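You operate a simulated robot arm through the tools that you are given. There is no shell and no other tool. Be economical: measure what you need, move in short steps, check, and stop when the job is done.

You run a simulated robot arm. Do the job below in one go: nothing can be reset, and whatever is moved stays where it is left.

Task
Fetch the round block with the largest size on its label from the grey bench top and set it on top of the blue pad.

Only the result counts: the job must be done as asked and must still hold three seconds after the hand-in. Knocking over, shifting, dropping, spilling or breaking anything else fails it.

Robot
A 6-joint arm with a two-finger parallel gripper, fixed in place. Base frame: the origin is at the foot of the arm, x ahead of it, y to its left, z up; the work surface is at about z = 0. Units: cm, rad, N and s.
With the tool pointing down near the work surface it reaches from about 14 to 58 cm from the base axis. Its first joint turns from -1.152 to 1.152 rad. Payload 2.1 kg.
Tool frame: the origin (TCP) lies between the finger pads and is the grasp point; the fingertips stand 3 cm ahead of it; z points along the fingers, y is the line along which they close. Largest opening 9.4 cm; finger width 2.8, thickness 1; the body of the gripper, 5 by 9.6 cm, starts 5.5 cm behind the TCP.
Orientation is told as [roll, pitch, yaw] about the base's x, y, z axes, in that order, counted from this pose: with the fingers straight down and closing along the base's y, the tool's x points along the base's -x, its y along +y and its z along -z.

Tools
- The arm moves only by the tool apply_moves. Its argument "rows" is a list of rows, each a list of 2 entries, a list of its own where there are three numbers: the shift along the tool's x, y, z in cm, then the turn, a rotation vector about the tool's x, y, z in rad. In form: [[[dx, dy, dz], [ax, ay, az]], ...]. A call has 1 to 20 rows; each row shifts and turns the commanded pose from where the row before left it, along the tool's axes as they then stand. "jaw" is the opening, from 0 (shut) to 1 (fully open), set as the call begins (left out, the last holds). Each row takes 0.2 s and may step no farther than 5 cm and 0.15 rad from the row before; otherwise, or with a gripper value out of range, the whole call is refused. Where a pose cannot be reached the arm comes as near as it can. A force on the tool above 40 N (or 10 N above the force at the start of the call, whichever is more), or a blocked arm, ends the call early, and 0.2 s more pass. Each finger travels about 7.2 cm/s and halts on what it meets, pressing with about 20 N; the grip force reading is that of the motor and also rises with nothing between the fingers. The clock runs only during rows and for 0.2 s after the last one: add rows that do not move to give the fingers time. The reply holds the time, the measured pose of the TCP, the force on the tool along the base axes, the opening and the grip force, in the units named above and with some noise, and new pictures: "views" is both (left out), scene, wrist or none.
- Cameras (640 x 400 px; columns grow to the right, rows downward): "scene" is fixed at [4.11, -36.67, 47.45]; the picture's right is [0.88, -0.47, 0.00], its down [-0.31, -0.59, -0.75] and it looks along [0.35, 0.66, -0.67] (base axes); focal length 258 px, centre (320, 200). "wrist" rides on the gripper at [7.6, 1.4, -10.3] in the tool frame; the picture's right is [-0.18, 0.98, 0.00], its down [-0.75, -0.14, -0.64] and it looks along [-0.63, -0.12, 0.77] (tool axes); focal length 243 px, centre (320, 200). There is no depth. A picture from a camera that has moved, and an enlarged one, comes with that camera's place and axes in the base frame and with its lens.
- inspect(camera, box): a new picture of the part [left, top, right, bottom] of that camera's present view, enlarged. No time passes.
- job_done(): hands the job in; it is judged then, once.

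Work in short steps. Places have to be worked out from the pictures, the camera data and where the tool is seen: move nearer, look again, correct. Check each grasp and each placing, and mend what went wrong. You have 90 turns and 170 pictures in all, those below and enlarged ones among them. Open the gripper and draw the arm clear of the work before you hand the job in, unless the task says otherwise; then end with one line.

The tools are called after "Call:" as name(argument=value, ...) on one line, values as JSON. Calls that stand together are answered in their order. apply_moves: Moves the arm, as the interface text tells. Its arguments: {"type":"object","properties":{"rows":{"type":"array","items":{"type":"array"}},"jaw":{"type":"number"},"views":{"type":"string","enum":["both","scene","wrist","none"]}},"required":["rows"]} The other tools are called the same way: inspect (camera, box) takes an enlarged picture of a part of a camera's view; job_done () hands the job in.

At the start:

```text
clock: 0.0
eef_pos: [30.93, 9.94, 25.34]
ee_rot: [0.001, -0.003, -0.001]
force: [0.0, -0.7, -0.8]
grip_width: 9.4
grip_force: 0.1
```

scene: 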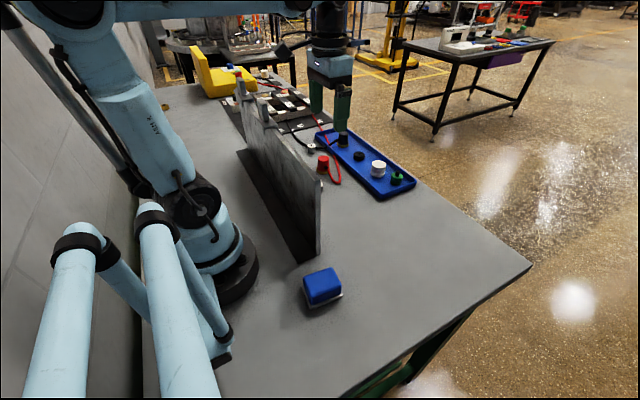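
wrist: 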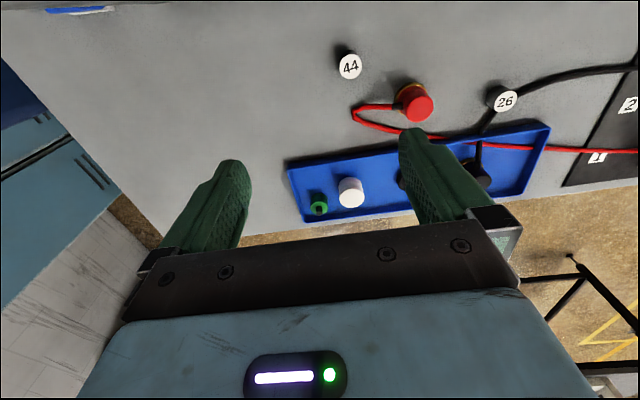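

The wrist picture shows round labels "44" and "26", and there may be more. I'll enlarge both views first.

Call:
inspect(camera="wrist", box=[280, 30, 640, 230])

Call:
inspect(camera="scene", box=[180, 40, 440, 210])

Call:
inspect(camera="scene", box=[230, 200, 430, 330])

```text
1.78 times, centred on (460, 130) of wrist
camera zoom: at [23.27, 11.35, 35.55], right [0.18, 0.98, 0.0], down [0.75, -0.14, 0.64], along [0.63, -0.12, -0.77], focal length 431 px, centre (71, 324)
```

zoom: 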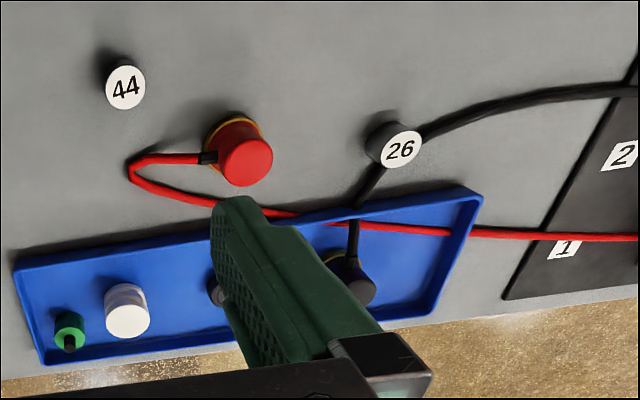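

```text
2.35 times, centred on (310, 125) of scene
camera zoom: at [4.11, -36.67, 47.45], right [0.88, -0.47, 0.0], down [-0.31, -0.59, -0.75], along [0.35, 0.66, -0.67], focal length 608 px, centre (344, 376)
```

zoom: 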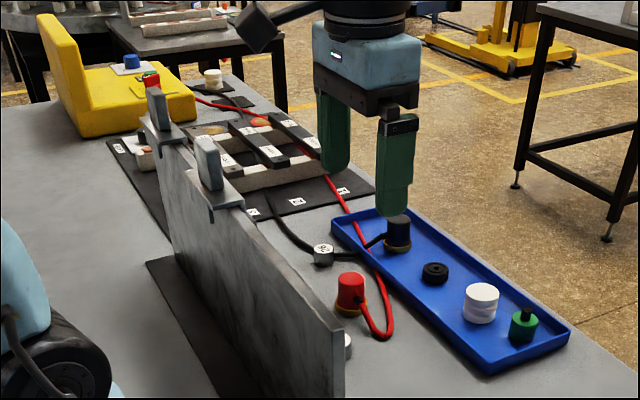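

```text
3.08 times, centred on (330, 265) of scene
camera zoom: at [4.11, -36.67, 47.45], right [0.88, -0.47, 0.0], down [-0.31, -0.59, -0.75], along [0.35, 0.66, -0.67], focal length 795 px, centre (289, 0)
```

zoom: 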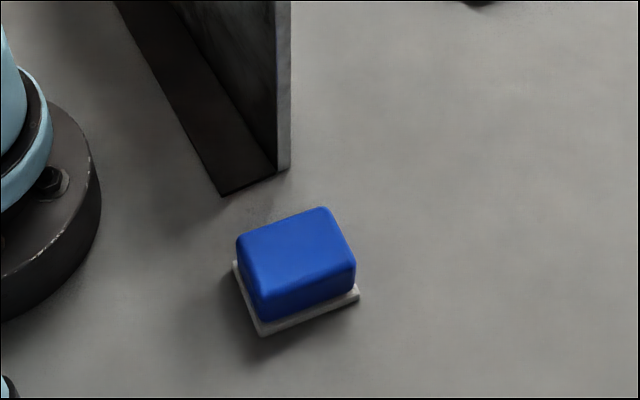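

Labels 44 and 26 are on round blocks at about x 30, and a 19 cm wall stands along x≈20. The blue pad is at about (16.7, -14). I'll rise and move toward +y to look for hidden blocks before choosing.

Call:
apply_moves(rows=[[[0, 0, -5], [0, 0, 0]], [[0, 0, -4], [0, 0, 0]], [[0, 4, 0], [0, 0, 0]], [[0, 4, 0], [0, 0, 0]], [[0, 4, 0], [0, 0, 0]]])

```text
clock: 1.2
eef_pos: [30.71, 22.07, 34.33]
ee_rot: [0.0, -0.001, -0.004]
force: [-1.1, 0.7, -1.0]
grip_width: 9.41
grip_force: 0.1
camera wrist: at [23.16, 23.42, 44.51], right [0.18, 0.98, 0.0], down [0.75, -0.14, 0.64], along [0.63, -0.12, -0.77], focal length 243 px, centre (320, 200)
```

scene: 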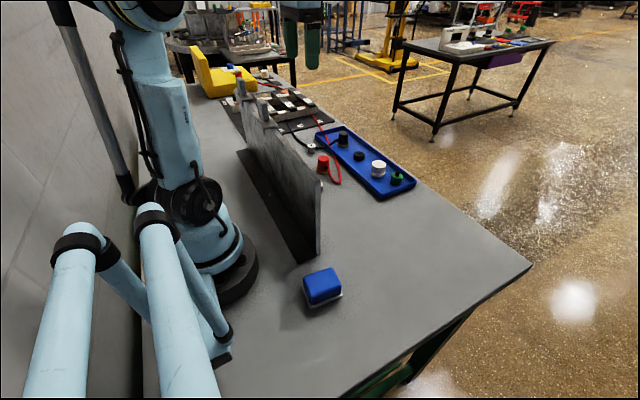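
wrist: 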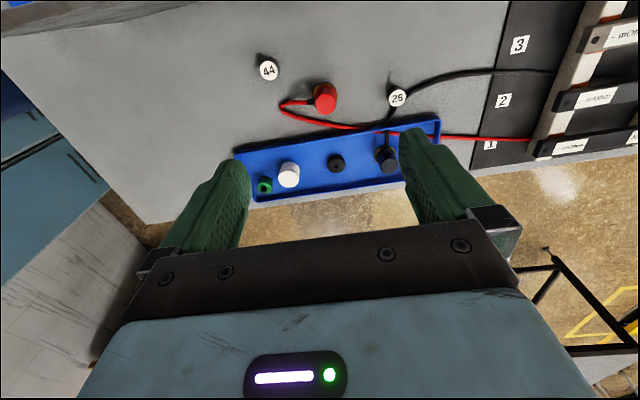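

So far 44 and 26 are the only labelled round blocks in view. I'll check the strip next to the wall and the far +y end by pulling back in x and moving further in +y, staying high.

Call:
apply_moves(rows=[[[4, 0, 0], [0, 0, 0]], [[4, 3, 0], [0, 0, 0]], [[0, 4, 0], [0, 0, 0]], [[0, 4, 0], [0, 0, 0]]], views="wrist")

```text
clock: 2.2
eef_pos: [22.6, 33.26, 34.15]
ee_rot: [0.0, 0.0, -0.002]
force: [-0.2, 0.1, -0.8]
grip_width: 9.39
grip_force: 0.1
camera wrist: at [15.09, 34.5, 44.36], right [0.19, 0.98, 0.0], down [0.75, -0.14, 0.64], along [0.63, -0.12, -0.77], focal length 243 px, centre (320, 200)
```

wrist: 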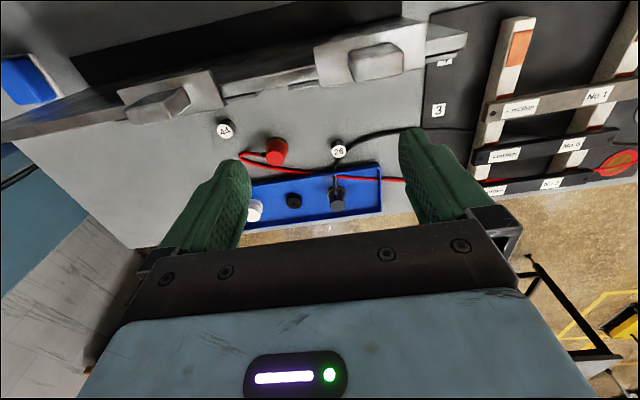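

Nothing else labelled lies along the wall. I'll enlarge the labels to confirm the numbers and which way up they are.

Call:
inspect(camera="wrist", box=[200, 100, 400, 225])

Call:
inspect(camera="scene", box=[285, 120, 365, 200])

Call:
inspect(camera="scene", box=[160, 50, 330, 150])

```text
3.20 times, centred on (300, 162) of wrist
camera zoom: at [15.09, 34.5, 44.36], right [0.19, 0.98, 0.0], down [0.75, -0.14, 0.64], along [0.63, -0.12, -0.77], focal length 776 px, centre (384, 320)
```

zoom: 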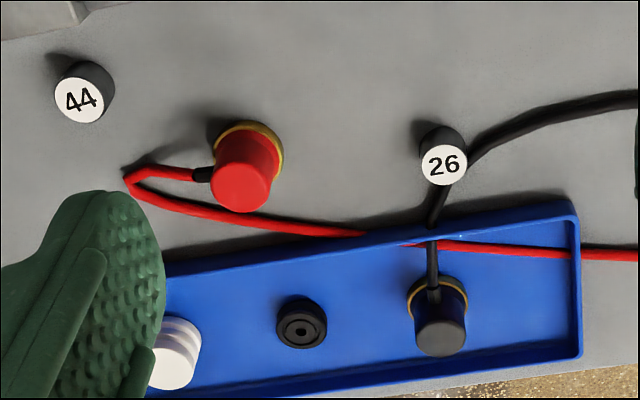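

```text
5.00 times, centred on (325, 160) of scene
camera zoom: at [4.1, -36.68, 47.45], right [0.88, -0.47, 0.0], down [-0.31, -0.59, -0.75], along [0.35, 0.66, -0.67], focal length 1292 px, centre (295, 400)
```

zoom: 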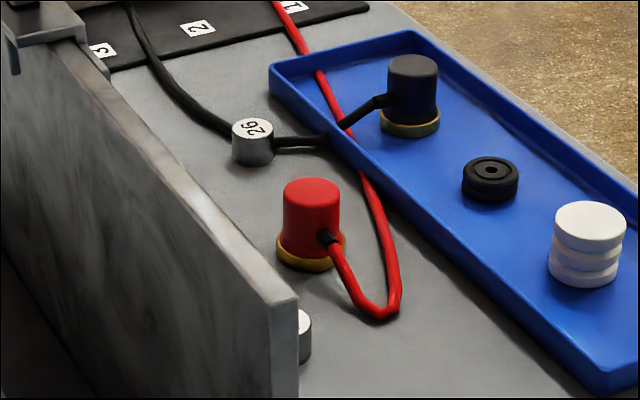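

```text
3.76 times, centred on (245, 100) of scene
camera zoom: at [4.1, -36.68, 47.45], right [0.88, -0.47, 0.0], down [-0.31, -0.59, -0.75], along [0.35, 0.66, -0.67], focal length 973 px, centre (602, 576)
```

zoom: 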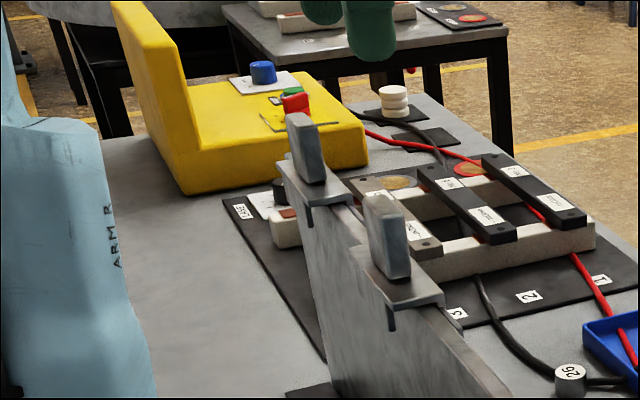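

44 beats 26 so far, and both labels are upright. I'll yaw the camera toward +y once, to rule out a block at the far end of the bench.

Call:
apply_moves(rows=[[[0, 0, 0], [0, 0, -0.15]], [[0, 0, 0], [0, 0, -0.15]], [[0, 0, 0], [0, 0, -0.15]], [[0, 0, 0], [0, 0, -0.15]], [[0, 0, 0], [0, 0, -0.15]], [[0, 0, 0], [0, 0, -0.15]], [[0, 0, 0], [0, 0, -0.15]], [[0, 0, 0], [0, 0, -0.15]]], views="wrist")

```text
clock: 4.0
eef_pos: [22.84, 33.09, 34.34]
ee_rot: [-0.003, -0.001, 1.203]
force: [-0.1, -0.3, -0.1]
grip_width: 9.39
grip_force: 0.1
camera wrist: at [18.79, 26.36, 44.54], right [-0.85, 0.53, 0.0], down [0.4, 0.65, 0.64], along [0.34, 0.55, -0.77], focal length 243 px, centre (320, 200)
```

wrist: 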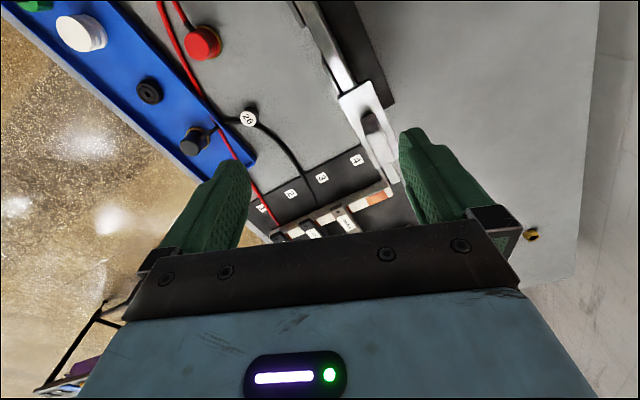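

No other labelled round block is in view, so the target is 44 at about (30.2, 13.8). I'll use yaw ≈0.8 so that the camera housing stays clear of the wall, and hover high above the block.

Call:
apply_moves(rows=[[[0, 0, 0], [0, 0, 0.134]], [[0, 0, 0], [0, 0, 0.134]], [[0, 0, 0], [0, 0, 0.135]], [[1.74, -3.75, 0], [0, 0, 0]], [[1.74, -3.75, 0], [0, 0, 0]], [[1.74, -3.75, 0], [0, 0, 0]], [[1.74, -3.75, 0], [0, 0, 0]], [[1.74, -3.75, 0], [0, 0, 0]], [[0, 0, 4], [0, 0, 0]], [[0, 0, 4], [0, 0, 0]]], jaw=0.66)

```text
clock: 6.2
eef_pos: [30.19, 13.69, 26.39]
ee_rot: [-0.001, -0.001, 0.798]
force: [0.9, 0.4, 0.8]
grip_width: 6.19
grip_force: 0.1
camera wrist: at [23.83, 9.04, 36.65], right [-0.57, 0.82, 0.0], down [0.63, 0.44, 0.64], along [0.53, 0.37, -0.77], focal length 243 px, centre (320, 200)
```

scene: 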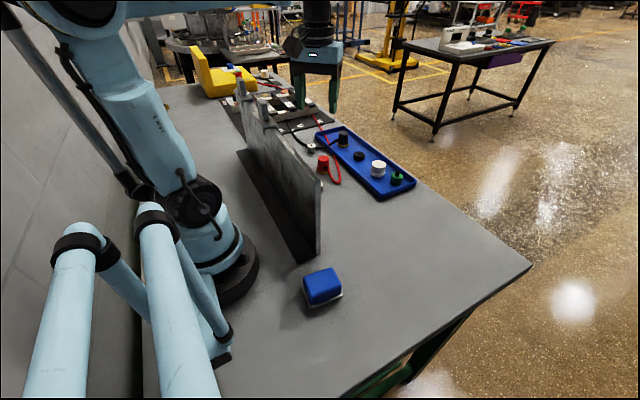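
wrist: 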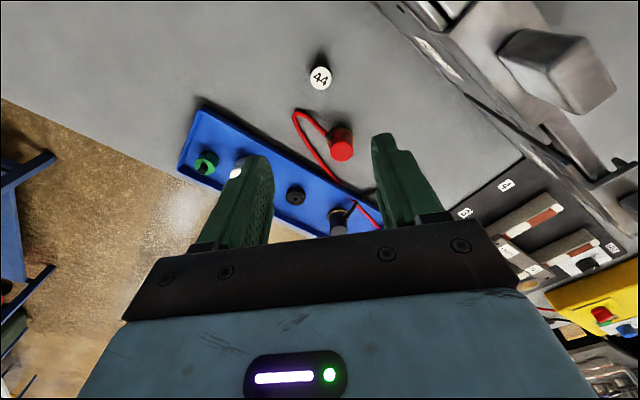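

The label lies at about (30.3, 13.6), right under the TCP. I'll go down part-way and look again.

Call:
apply_moves(rows=[[[0, 0, 3.5], [0, 0, 0]], [[0, 0, 3.5], [0, 0, 0]], [[0, 0, 3.5], [0, 0, 0]], [[0, 0, 3.5], [0, 0, 0]]])

```text
clock: 7.2
eef_pos: [29.87, 13.76, 12.39]
ee_rot: [-0.003, -0.001, 0.795]
force: [-0.6, -0.2, -0.3]
grip_width: 6.19
grip_force: 0.2
camera wrist: at [23.7, 9.12, 22.62], right [-0.57, 0.82, 0.0], down [0.63, 0.44, 0.64], along [0.53, 0.37, -0.77], focal length 243 px, centre (320, 200)
```

scene: 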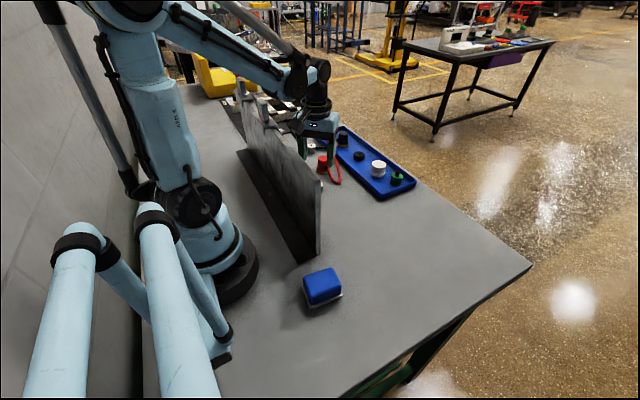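
wrist: 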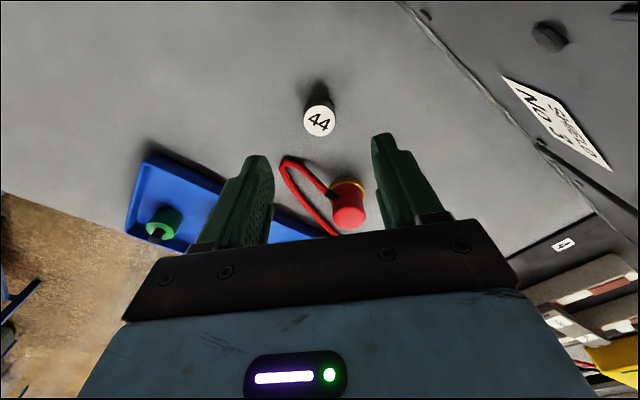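

The label triangulates to (30.2, 13.6) with its top at about 3.2 cm, centred between the fingers. I'll read the wall sign, then descend with the fingertips ending just above the bench.

Call:
inspect(camera="wrist", box=[480, 60, 640, 180])

Call:
apply_moves(rows=[[[0, 0, 3], [0, 0, 0]], [[0, 0, 2], [0, 0, 0]], [[0, 0, 1], [0, 0, 0]]])

```text
3.33 times, centred on (560, 120) of wrist
camera zoom: at [23.7, 9.12, 22.62], right [-0.57, 0.82, 0.0], down [0.63, 0.44, 0.64], along [0.53, 0.37, -0.77], focal length 809 px, centre (-480, 467)
```

zoom: 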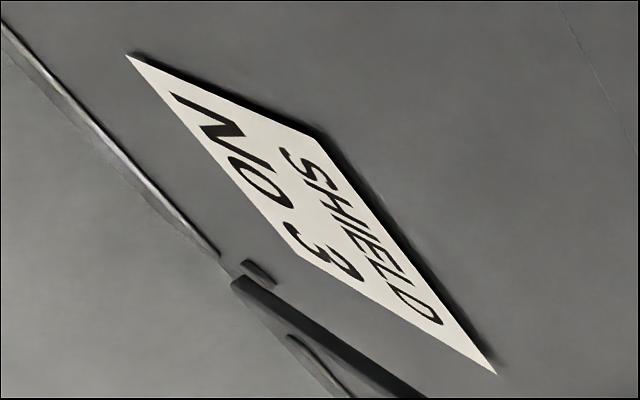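

```text
clock: 8.0
eef_pos: [30.04, 13.83, 6.36]
ee_rot: [-0.002, -0.001, 0.796]
force: [0.7, 0.1, 0.4]
grip_width: 6.22
grip_force: 0.0
camera wrist: at [23.77, 9.24, 16.5], right [-0.57, 0.82, 0.0], down [0.63, 0.44, 0.64], along [0.53, 0.37, -0.77], focal length 243 px, centre (320, 200)
```

scene: 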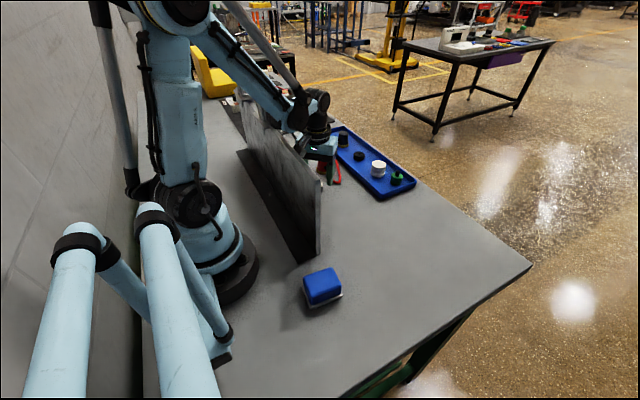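
wrist: 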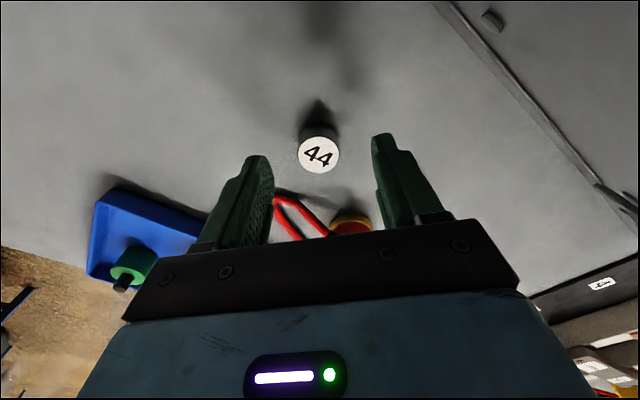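

The block stays centred between the fingers. I'll check the forearm's clearance over the wall before the last 2.8 cm.

Call:
inspect(camera="scene", box=[200, 50, 360, 200])

```text
2.67 times, centred on (280, 125) of scene
camera zoom: at [4.11, -36.67, 47.45], right [0.88, -0.47, 0.0], down [-0.31, -0.59, -0.75], along [0.35, 0.66, -0.67], focal length 689 px, centre (427, 400)
```

zoom: 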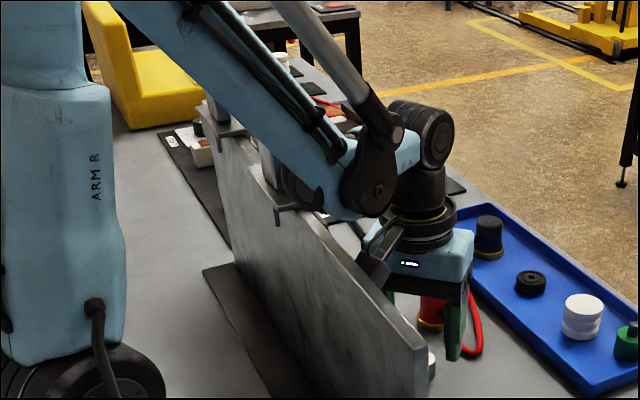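

The forearm end looks about 2 cm above and just beyond the wall top, so I'll limit the descent and grip the upper half of the block. I'll lower 2.0 cm gently and recheck.

Call:
apply_moves(rows=[[[0, 0, 0.7], [0, 0, 0]], [[0, 0, 0.7], [0, 0, 0]], [[0, 0, 0.6], [0, 0, 0]]])

Call:
inspect(camera="scene", box=[260, 90, 360, 200])

```text
clock: 8.8
eef_pos: [30.18, 13.86, 4.19]
ee_rot: [0.001, -0.001, 0.796]
force: [0.2, 1.5, 0.2]
grip_width: 6.21
grip_force: 0.1
camera wrist: at [23.88, 9.16, 14.52], right [-0.57, 0.82, 0.0], down [0.63, 0.44, 0.64], along [0.53, 0.37, -0.77], focal length 243 px, centre (320, 200)
```

scene: 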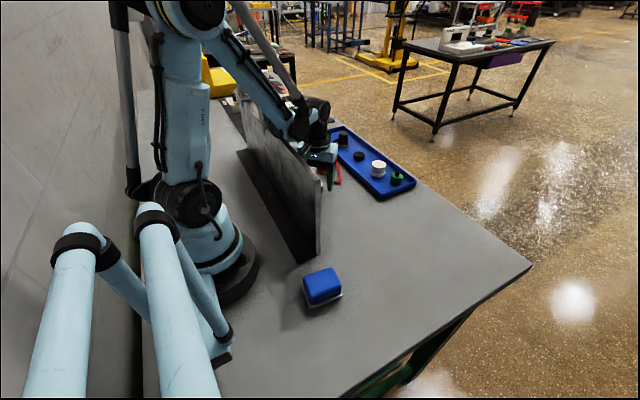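
wrist: 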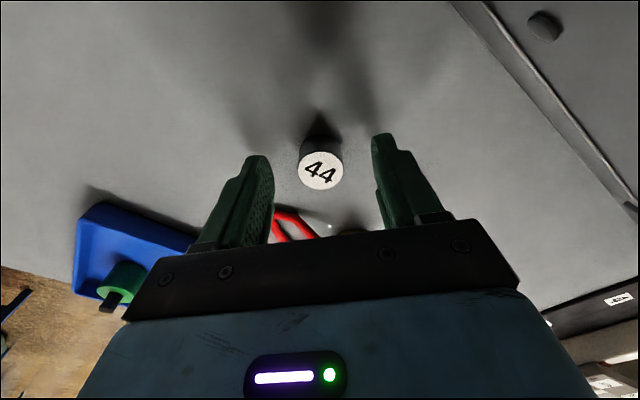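

```text
3.64 times, centred on (310, 145) of scene
camera zoom: at [4.11, -36.67, 47.45], right [0.88, -0.47, 0.0], down [-0.31, -0.59, -0.75], along [0.35, 0.66, -0.67], focal length 940 px, centre (356, 400)
```

zoom: 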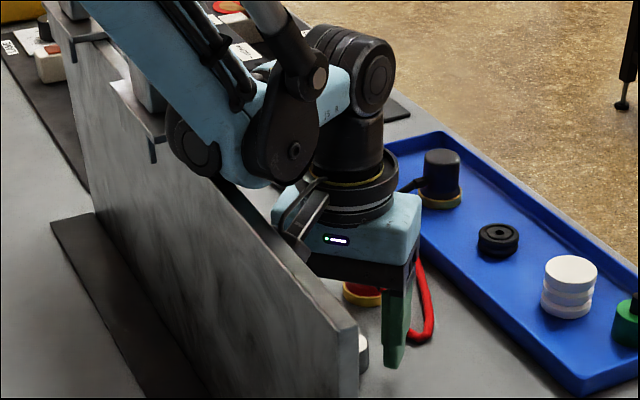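

The label is centred with its top at about 2.8 cm, and the fingertips are at about 1.2 cm, which gives 1.6 cm of overlap. I'll close here.

Call:
apply_moves(rows=[[[0, 0, 0], [0, 0, 0]], [[0, 0, 0], [0, 0, 0]], [[0, 0, 0], [0, 0, 0]], [[0, 0, 0], [0, 0, 0]]], jaw=0, views="wrist")

```text
clock: 9.8
eef_pos: [30.19, 13.72, 4.36]
ee_rot: [0.0, -0.002, 0.795]
force: [0.2, -0.3, -0.5]
grip_width: 2.82
grip_force: 19.7
camera wrist: at [23.88, 9.16, 14.53], right [-0.57, 0.82, 0.0], down [0.63, 0.44, 0.64], along [0.53, 0.37, -0.77], focal length 243 px, centre (320, 200)
```

wrist: 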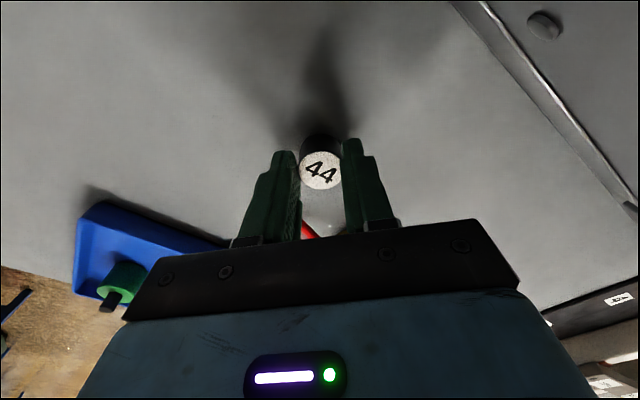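

It is gripped at 2.8 cm width. I'll lift straight up well above the wall and posts.

Call:
apply_moves(rows=[[[0, 0, -1], [0, 0, 0]], [[0, 0, -2], [0, 0, 0]], [[0, 0, -3], [0, 0, 0]], [[0, 0, -4], [0, 0, 0]], [[0, 0, -4], [0, 0, 0]], [[0, 0, -4], [0, 0, 0]], [[0, 0, -4], [0, 0, 0]], [[0, 0, -4], [0, 0, 0]]])

```text
clock: 11.6
eef_pos: [30.11, 13.88, 30.72]
ee_rot: [0.0, -0.001, 0.794]
force: [0.1, 0.5, -1.8]
grip_width: 2.83
grip_force: 20.0
camera wrist: at [23.82, 9.23, 40.74], right [-0.57, 0.82, 0.0], down [0.63, 0.44, 0.64], along [0.53, 0.37, -0.77], focal length 243 px, centre (320, 200)
```

scene: 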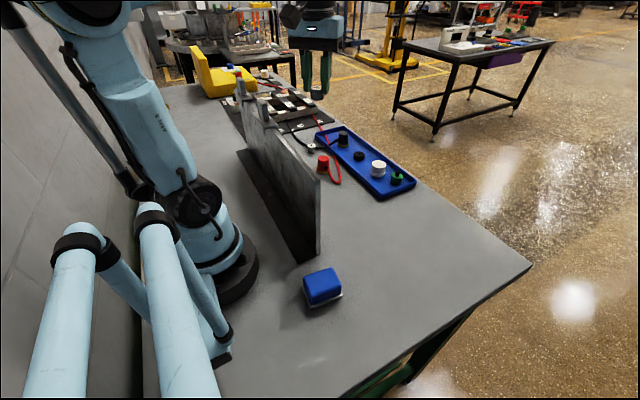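
wrist: 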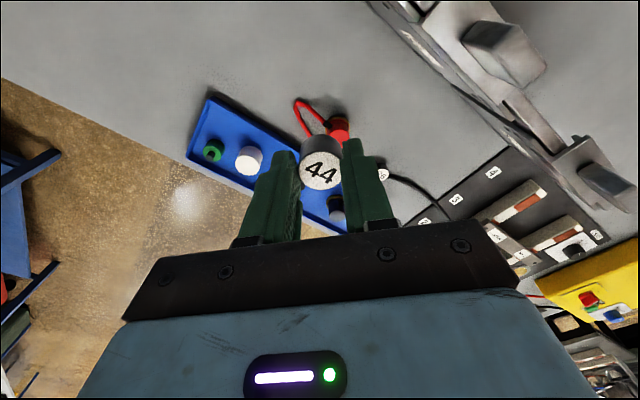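

The block is held securely at z≈31. I'll carry it along -y at x=30, clear of the wall end, to y≈-14.

Call:
apply_moves(rows=[[[2.87, -2.79, 0], [0, 0, 0]], [[2.87, -2.79, 0], [0, 0, 0]], [[2.87, -2.79, 0], [0, 0, 0]], [[2.87, -2.79, 0], [0, 0, 0]], [[2.87, -2.79, 0], [0, 0, 0]], [[2.87, -2.79, 0], [0, 0, 0]], [[2.87, -2.79, 0], [0, 0, 0]]])

```text
clock: 13.2
eef_pos: [30.06, -14.46, 30.45]
ee_rot: [-0.002, -0.001, 0.797]
force: [-0.1, 0.2, -1.4]
grip_width: 2.82
grip_force: 20.1
camera wrist: at [23.73, -19.02, 40.58], right [-0.57, 0.82, 0.0], down [0.63, 0.44, 0.64], along [0.53, 0.37, -0.77], focal length 243 px, centre (320, 200)
```

scene: 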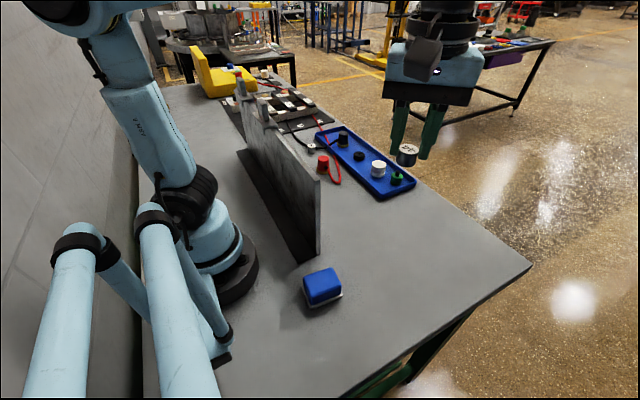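
wrist: 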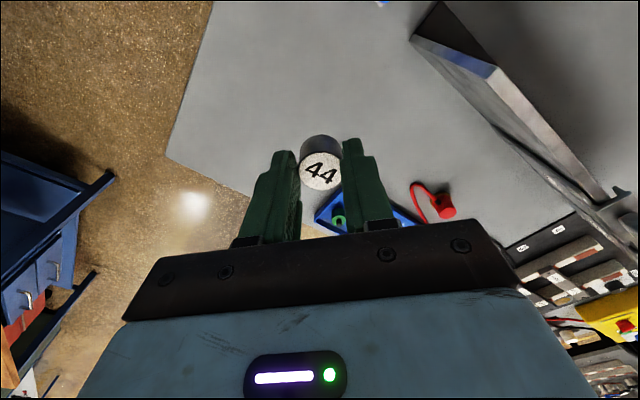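

The path is clear and the pad is just visible at the top of the wrist view. I'll move in -x to above the pad at about (17, -14).

Call:
apply_moves(rows=[[[2.3, 2.0, 0], [0, 0, 0]], [[2.3, 2.0, 0], [0, 0, 0]], [[2.3, 2.0, 0], [0, 0, 0]], [[1.8, 2.9, 0], [0, 0, 0]], [[0, 0, 3], [0, 0, 0]], [[0, 0, 3], [0, 0, 0]]])

```text
clock: 14.6
eef_pos: [17.58, -14.42, 24.5]
ee_rot: [-0.001, -0.001, 0.797]
force: [1.3, -0.9, -0.7]
grip_width: 2.82
grip_force: 20.0
camera wrist: at [11.29, -19.07, 34.69], right [-0.57, 0.82, 0.0], down [0.63, 0.44, 0.64], along [0.53, 0.37, -0.77], focal length 243 px, centre (320, 200)
```

scene: 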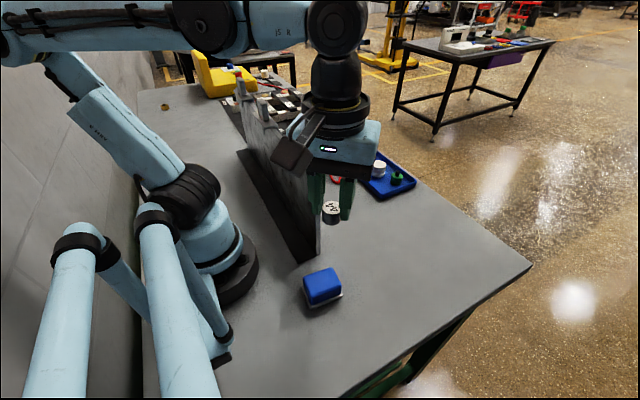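
wrist: 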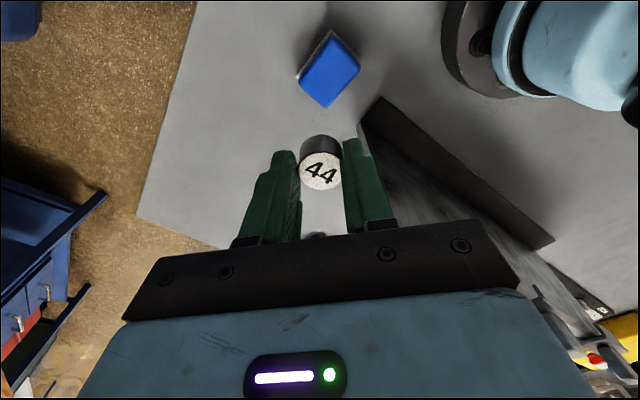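

The pad is now in view of both cameras. I'll enlarge both pictures to fix its centre and height.

Call:
inspect(camera="wrist", box=[270, 10, 390, 130])

Call:
inspect(camera="scene", box=[280, 240, 360, 320])

```text
3.33 times, centred on (330, 70) of wrist
camera zoom: at [11.29, -19.07, 34.69], right [-0.57, 0.82, 0.0], down [0.63, 0.44, 0.64], along [0.53, 0.37, -0.77], focal length 809 px, centre (287, 633)
```

zoom: 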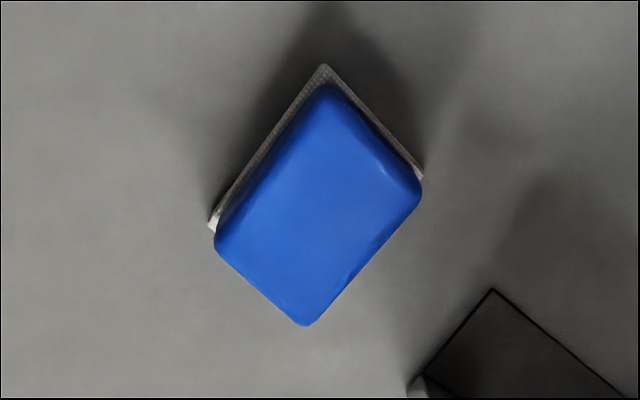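

```text
5.00 times, centred on (320, 280) of scene
camera zoom: at [4.11, -36.67, 47.45], right [0.88, -0.47, 0.0], down [-0.31, -0.59, -0.75], along [0.35, 0.66, -0.67], focal length 1292 px, centre (320, -200)
```

zoom: 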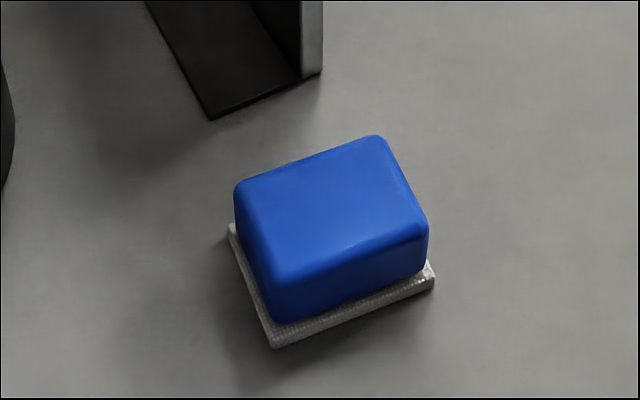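

Both cameras agree: the pad's top centre is at about (16.5, -14.15), z≈4.0, and the top measures about 5.6 x 4.4 cm. I'll shift over it and go down part-way.

Call:
apply_moves(rows=[[[0.48, 1.0, 0], [0, 0, 0]], [[0, 0, 3], [0, 0, 0]], [[0, 0, 3], [0, 0, 0]], [[0, 0, 3], [0, 0, 0]], [[0, 0, 2.5], [0, 0, 0]]])

Call:
inspect(camera="scene", box=[260, 190, 380, 320])

```text
clock: 15.8
eef_pos: [16.6, -13.85, 12.93]
ee_rot: [-0.003, -0.004, 0.798]
force: [-0.6, -0.1, -0.8]
grip_width: 2.83
grip_force: 19.8
camera wrist: at [10.28, -18.45, 23.16], right [-0.57, 0.82, 0.0], down [0.63, 0.44, 0.64], along [0.53, 0.37, -0.77], focal length 243 px, centre (320, 200)
```

scene: 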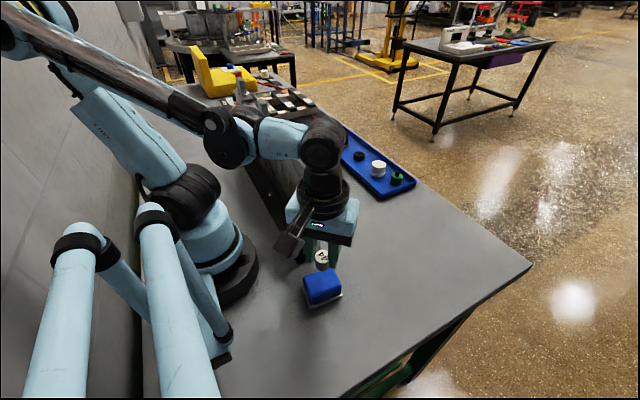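
wrist: 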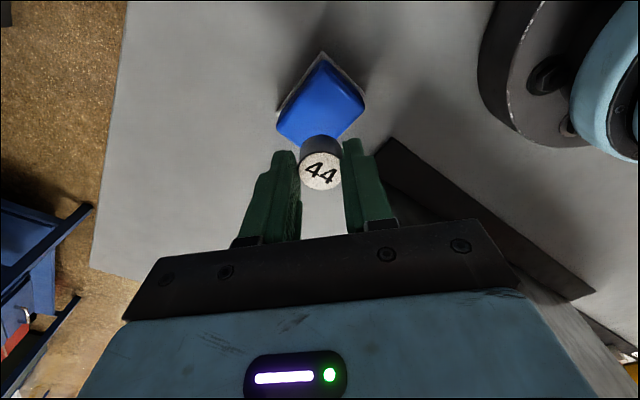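

```text
3.08 times, centred on (320, 255) of scene
camera zoom: at [4.11, -36.67, 47.45], right [0.88, -0.47, 0.0], down [-0.31, -0.59, -0.75], along [0.35, 0.66, -0.67], focal length 795 px, centre (320, 31)
```

zoom: 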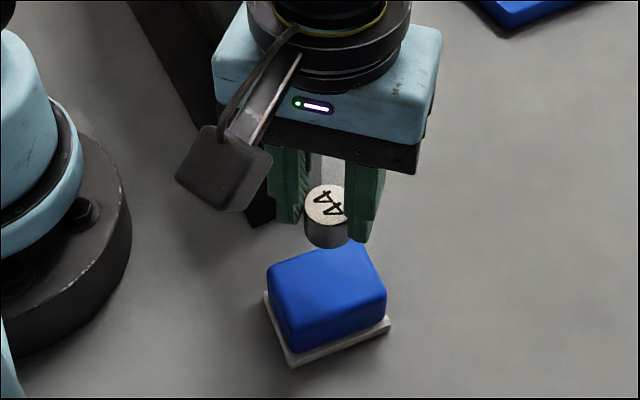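

The block sits about 0.3 cm off the pad centre, so I'll correct for that, descend to just above the pad and look.

Call:
apply_moves(rows=[[[0.25, 0, 1], [0, 0, 0]], [[0, 0, 1.5], [0, 0, 0]], [[0, 0, 1.2], [0, 0, 0]], [[0, 0, 0.4], [0, 0, 0]]])

Call:
inspect(camera="scene", box=[280, 240, 360, 310])

```text
clock: 16.8
eef_pos: [16.43, -14.22, 8.72]
ee_rot: [0.001, -0.002, 0.796]
force: [0.0, -0.6, -0.3]
grip_width: 2.84
grip_force: 19.4
camera wrist: at [10.08, -18.69, 18.98], right [-0.57, 0.82, 0.0], down [0.63, 0.44, 0.64], along [0.53, 0.37, -0.77], focal length 243 px, centre (320, 200)
```

scene: 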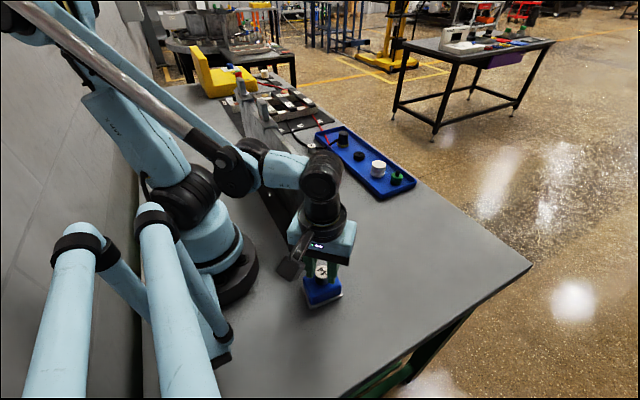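
wrist: 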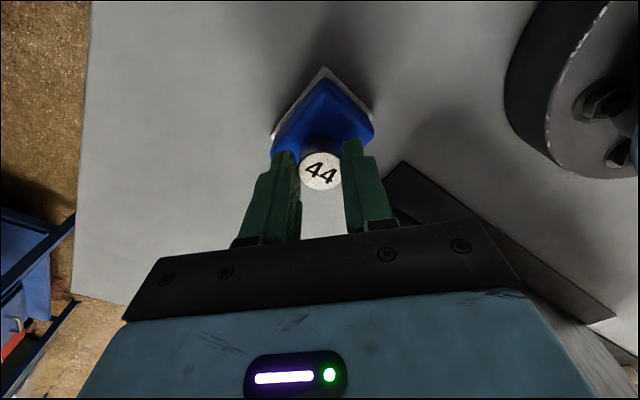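

```text
5.71 times, centred on (320, 275) of scene
camera zoom: at [4.11, -36.67, 47.45], right [0.88, -0.47, 0.0], down [-0.31, -0.59, -0.75], along [0.35, 0.66, -0.67], focal length 1477 px, centre (320, -229)
```

zoom: 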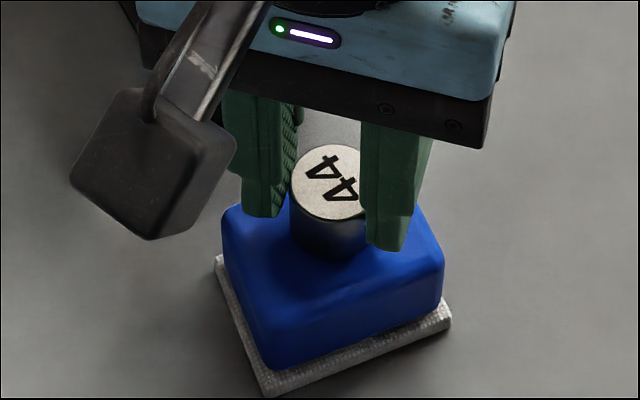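

The block is centred over the pad and a few millimetres above it. I'll lower in small steps, watching the force.

Call:
apply_moves(rows=[[[0, 0, 0.15], [0, 0, 0]], [[0, 0, 0.15], [0, 0, 0]], [[0, 0, 0], [0, 0, 0]]], views="none")

Call:
inspect(camera="scene", box=[300, 255, 350, 300])

```text
clock: 17.6
eef_pos: [16.52, -14.17, 8.46]
ee_rot: [0.0, -0.001, 0.796]
force: [-3.0, -0.3, 15.7]
grip_width: 2.83
grip_force: 20.1
```

```text
8.89 times, centred on (325, 278) of scene
camera zoom: at [4.1, -36.67, 47.45], right [0.88, -0.47, 0.0], down [-0.31, -0.59, -0.75], along [0.35, 0.66, -0.67], focal length 2297 px, centre (276, -489)
```

zoom: 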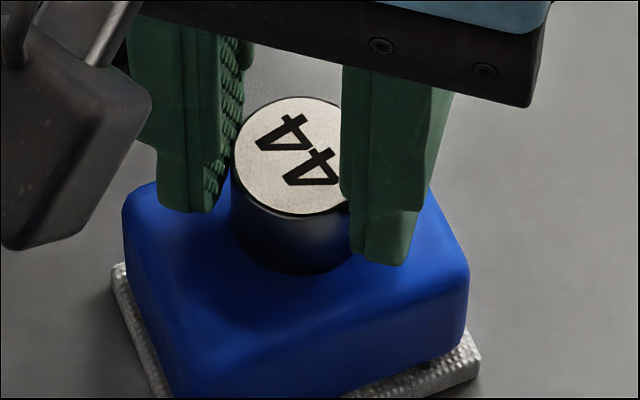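

Contact is made, with 15.7 N upward. I'll ease up slightly and then open the jaws partially.

Call:
apply_moves(rows=[[[0, 0, -0.1], [0, 0, 0]], [[0, 0, 0], [0, 0, 0]]], views="none")

Call:
apply_moves(rows=[[[0, 0, 0], [0, 0, 0]], [[0, 0, 0], [0, 0, 0]], [[0, 0, 0], [0, 0, 0]]], jaw=0.6)

```text
clock: 18.2
eef_pos: [16.61, -14.07, 8.6]
ee_rot: [-0.002, -0.001, 0.795]
force: [0.6, 1.0, -1.3]
grip_width: 2.84
grip_force: 20.2
```

```text
clock: 19.0
eef_pos: [16.43, -14.12, 8.62]
ee_rot: [0.0, -0.003, 0.796]
force: [-0.7, 0.6, 0.2]
grip_width: 5.64
grip_force: 0.1
camera wrist: at [10.14, -18.66, 18.78], right [-0.57, 0.82, 0.0], down [0.63, 0.44, 0.64], along [0.53, 0.37, -0.77], focal length 243 px, centre (320, 200)
```

scene: 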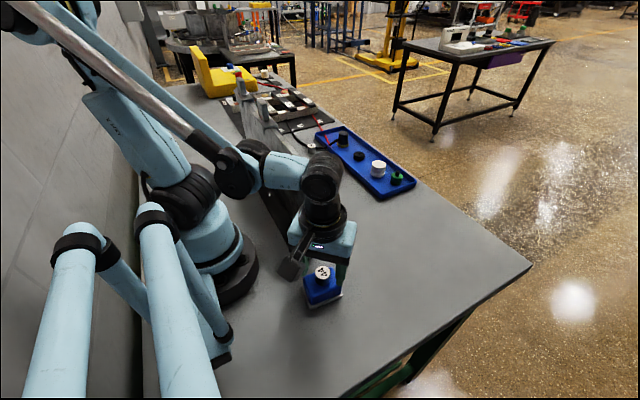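
wrist: 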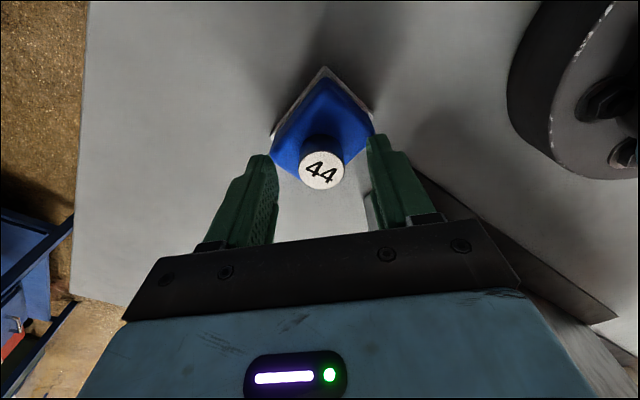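

The block is released and standing on the pad. I'll withdraw straight up and clear of the work.

Call:
apply_moves(rows=[[[0, 0, -1], [0, 0, 0]], [[0, 0, -2], [0, 0, 0]], [[0, 0, -3], [0, 0, 0]], [[0, 0, -4], [0, 0, 0]], [[0, 0, -4], [0, 0, 0]], [[0, 0, -4], [0, 0, 0]], [[-2.3, -2.0, 0], [0, 0, 0]], [[-2.3, -2.0, 0], [0, 0, 0]], [[-2.3, -2.0, 0], [0, 0, 0]], [[0, 0, 0], [0, 0, 0]]])

Call:
inspect(camera="scene", box=[280, 240, 360, 310])

```text
clock: 21.2
eef_pos: [25.51, -13.18, 26.73]
ee_rot: [-0.001, -0.003, 0.795]
force: [0.7, -0.3, 0.0]
grip_width: 5.65
grip_force: 0.2
camera wrist: at [19.15, -17.8, 36.87], right [-0.57, 0.82, 0.0], down [0.63, 0.44, 0.64], along [0.53, 0.37, -0.77], focal length 243 px, centre (320, 200)
```

scene: 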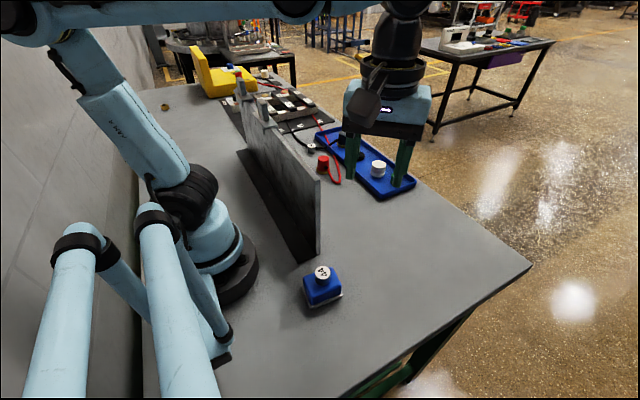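
wrist: 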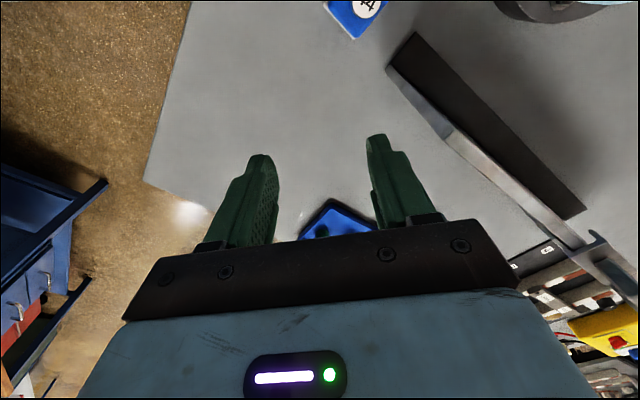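

```text
5.71 times, centred on (320, 275) of scene
camera zoom: at [4.11, -36.67, 47.45], right [0.88, -0.47, 0.0], down [-0.31, -0.59, -0.75], along [0.35, 0.66, -0.67], focal length 1477 px, centre (320, -229)
```

zoom: 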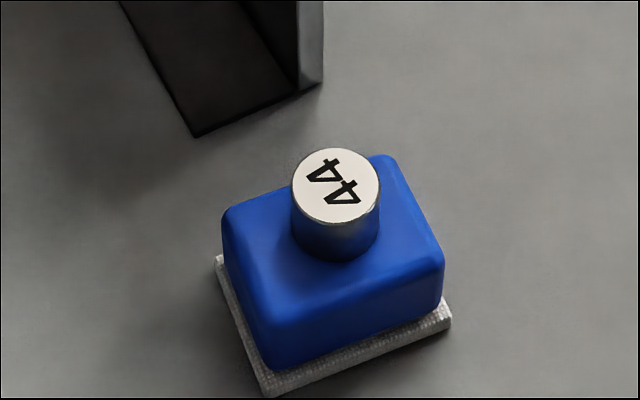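

The 44 block stands upright and centred on the blue pad. The gripper is open and clear, and the wall and other items look undisturbed, so I'm handing in.

Call:
job_done()

```text
The job is handed in.
```

I set the round block labelled 44, the largest number I could find on the bench top (the only other round one was 26), upright in the middle of the blue pad. I then handed the job in with the gripper open and clear.
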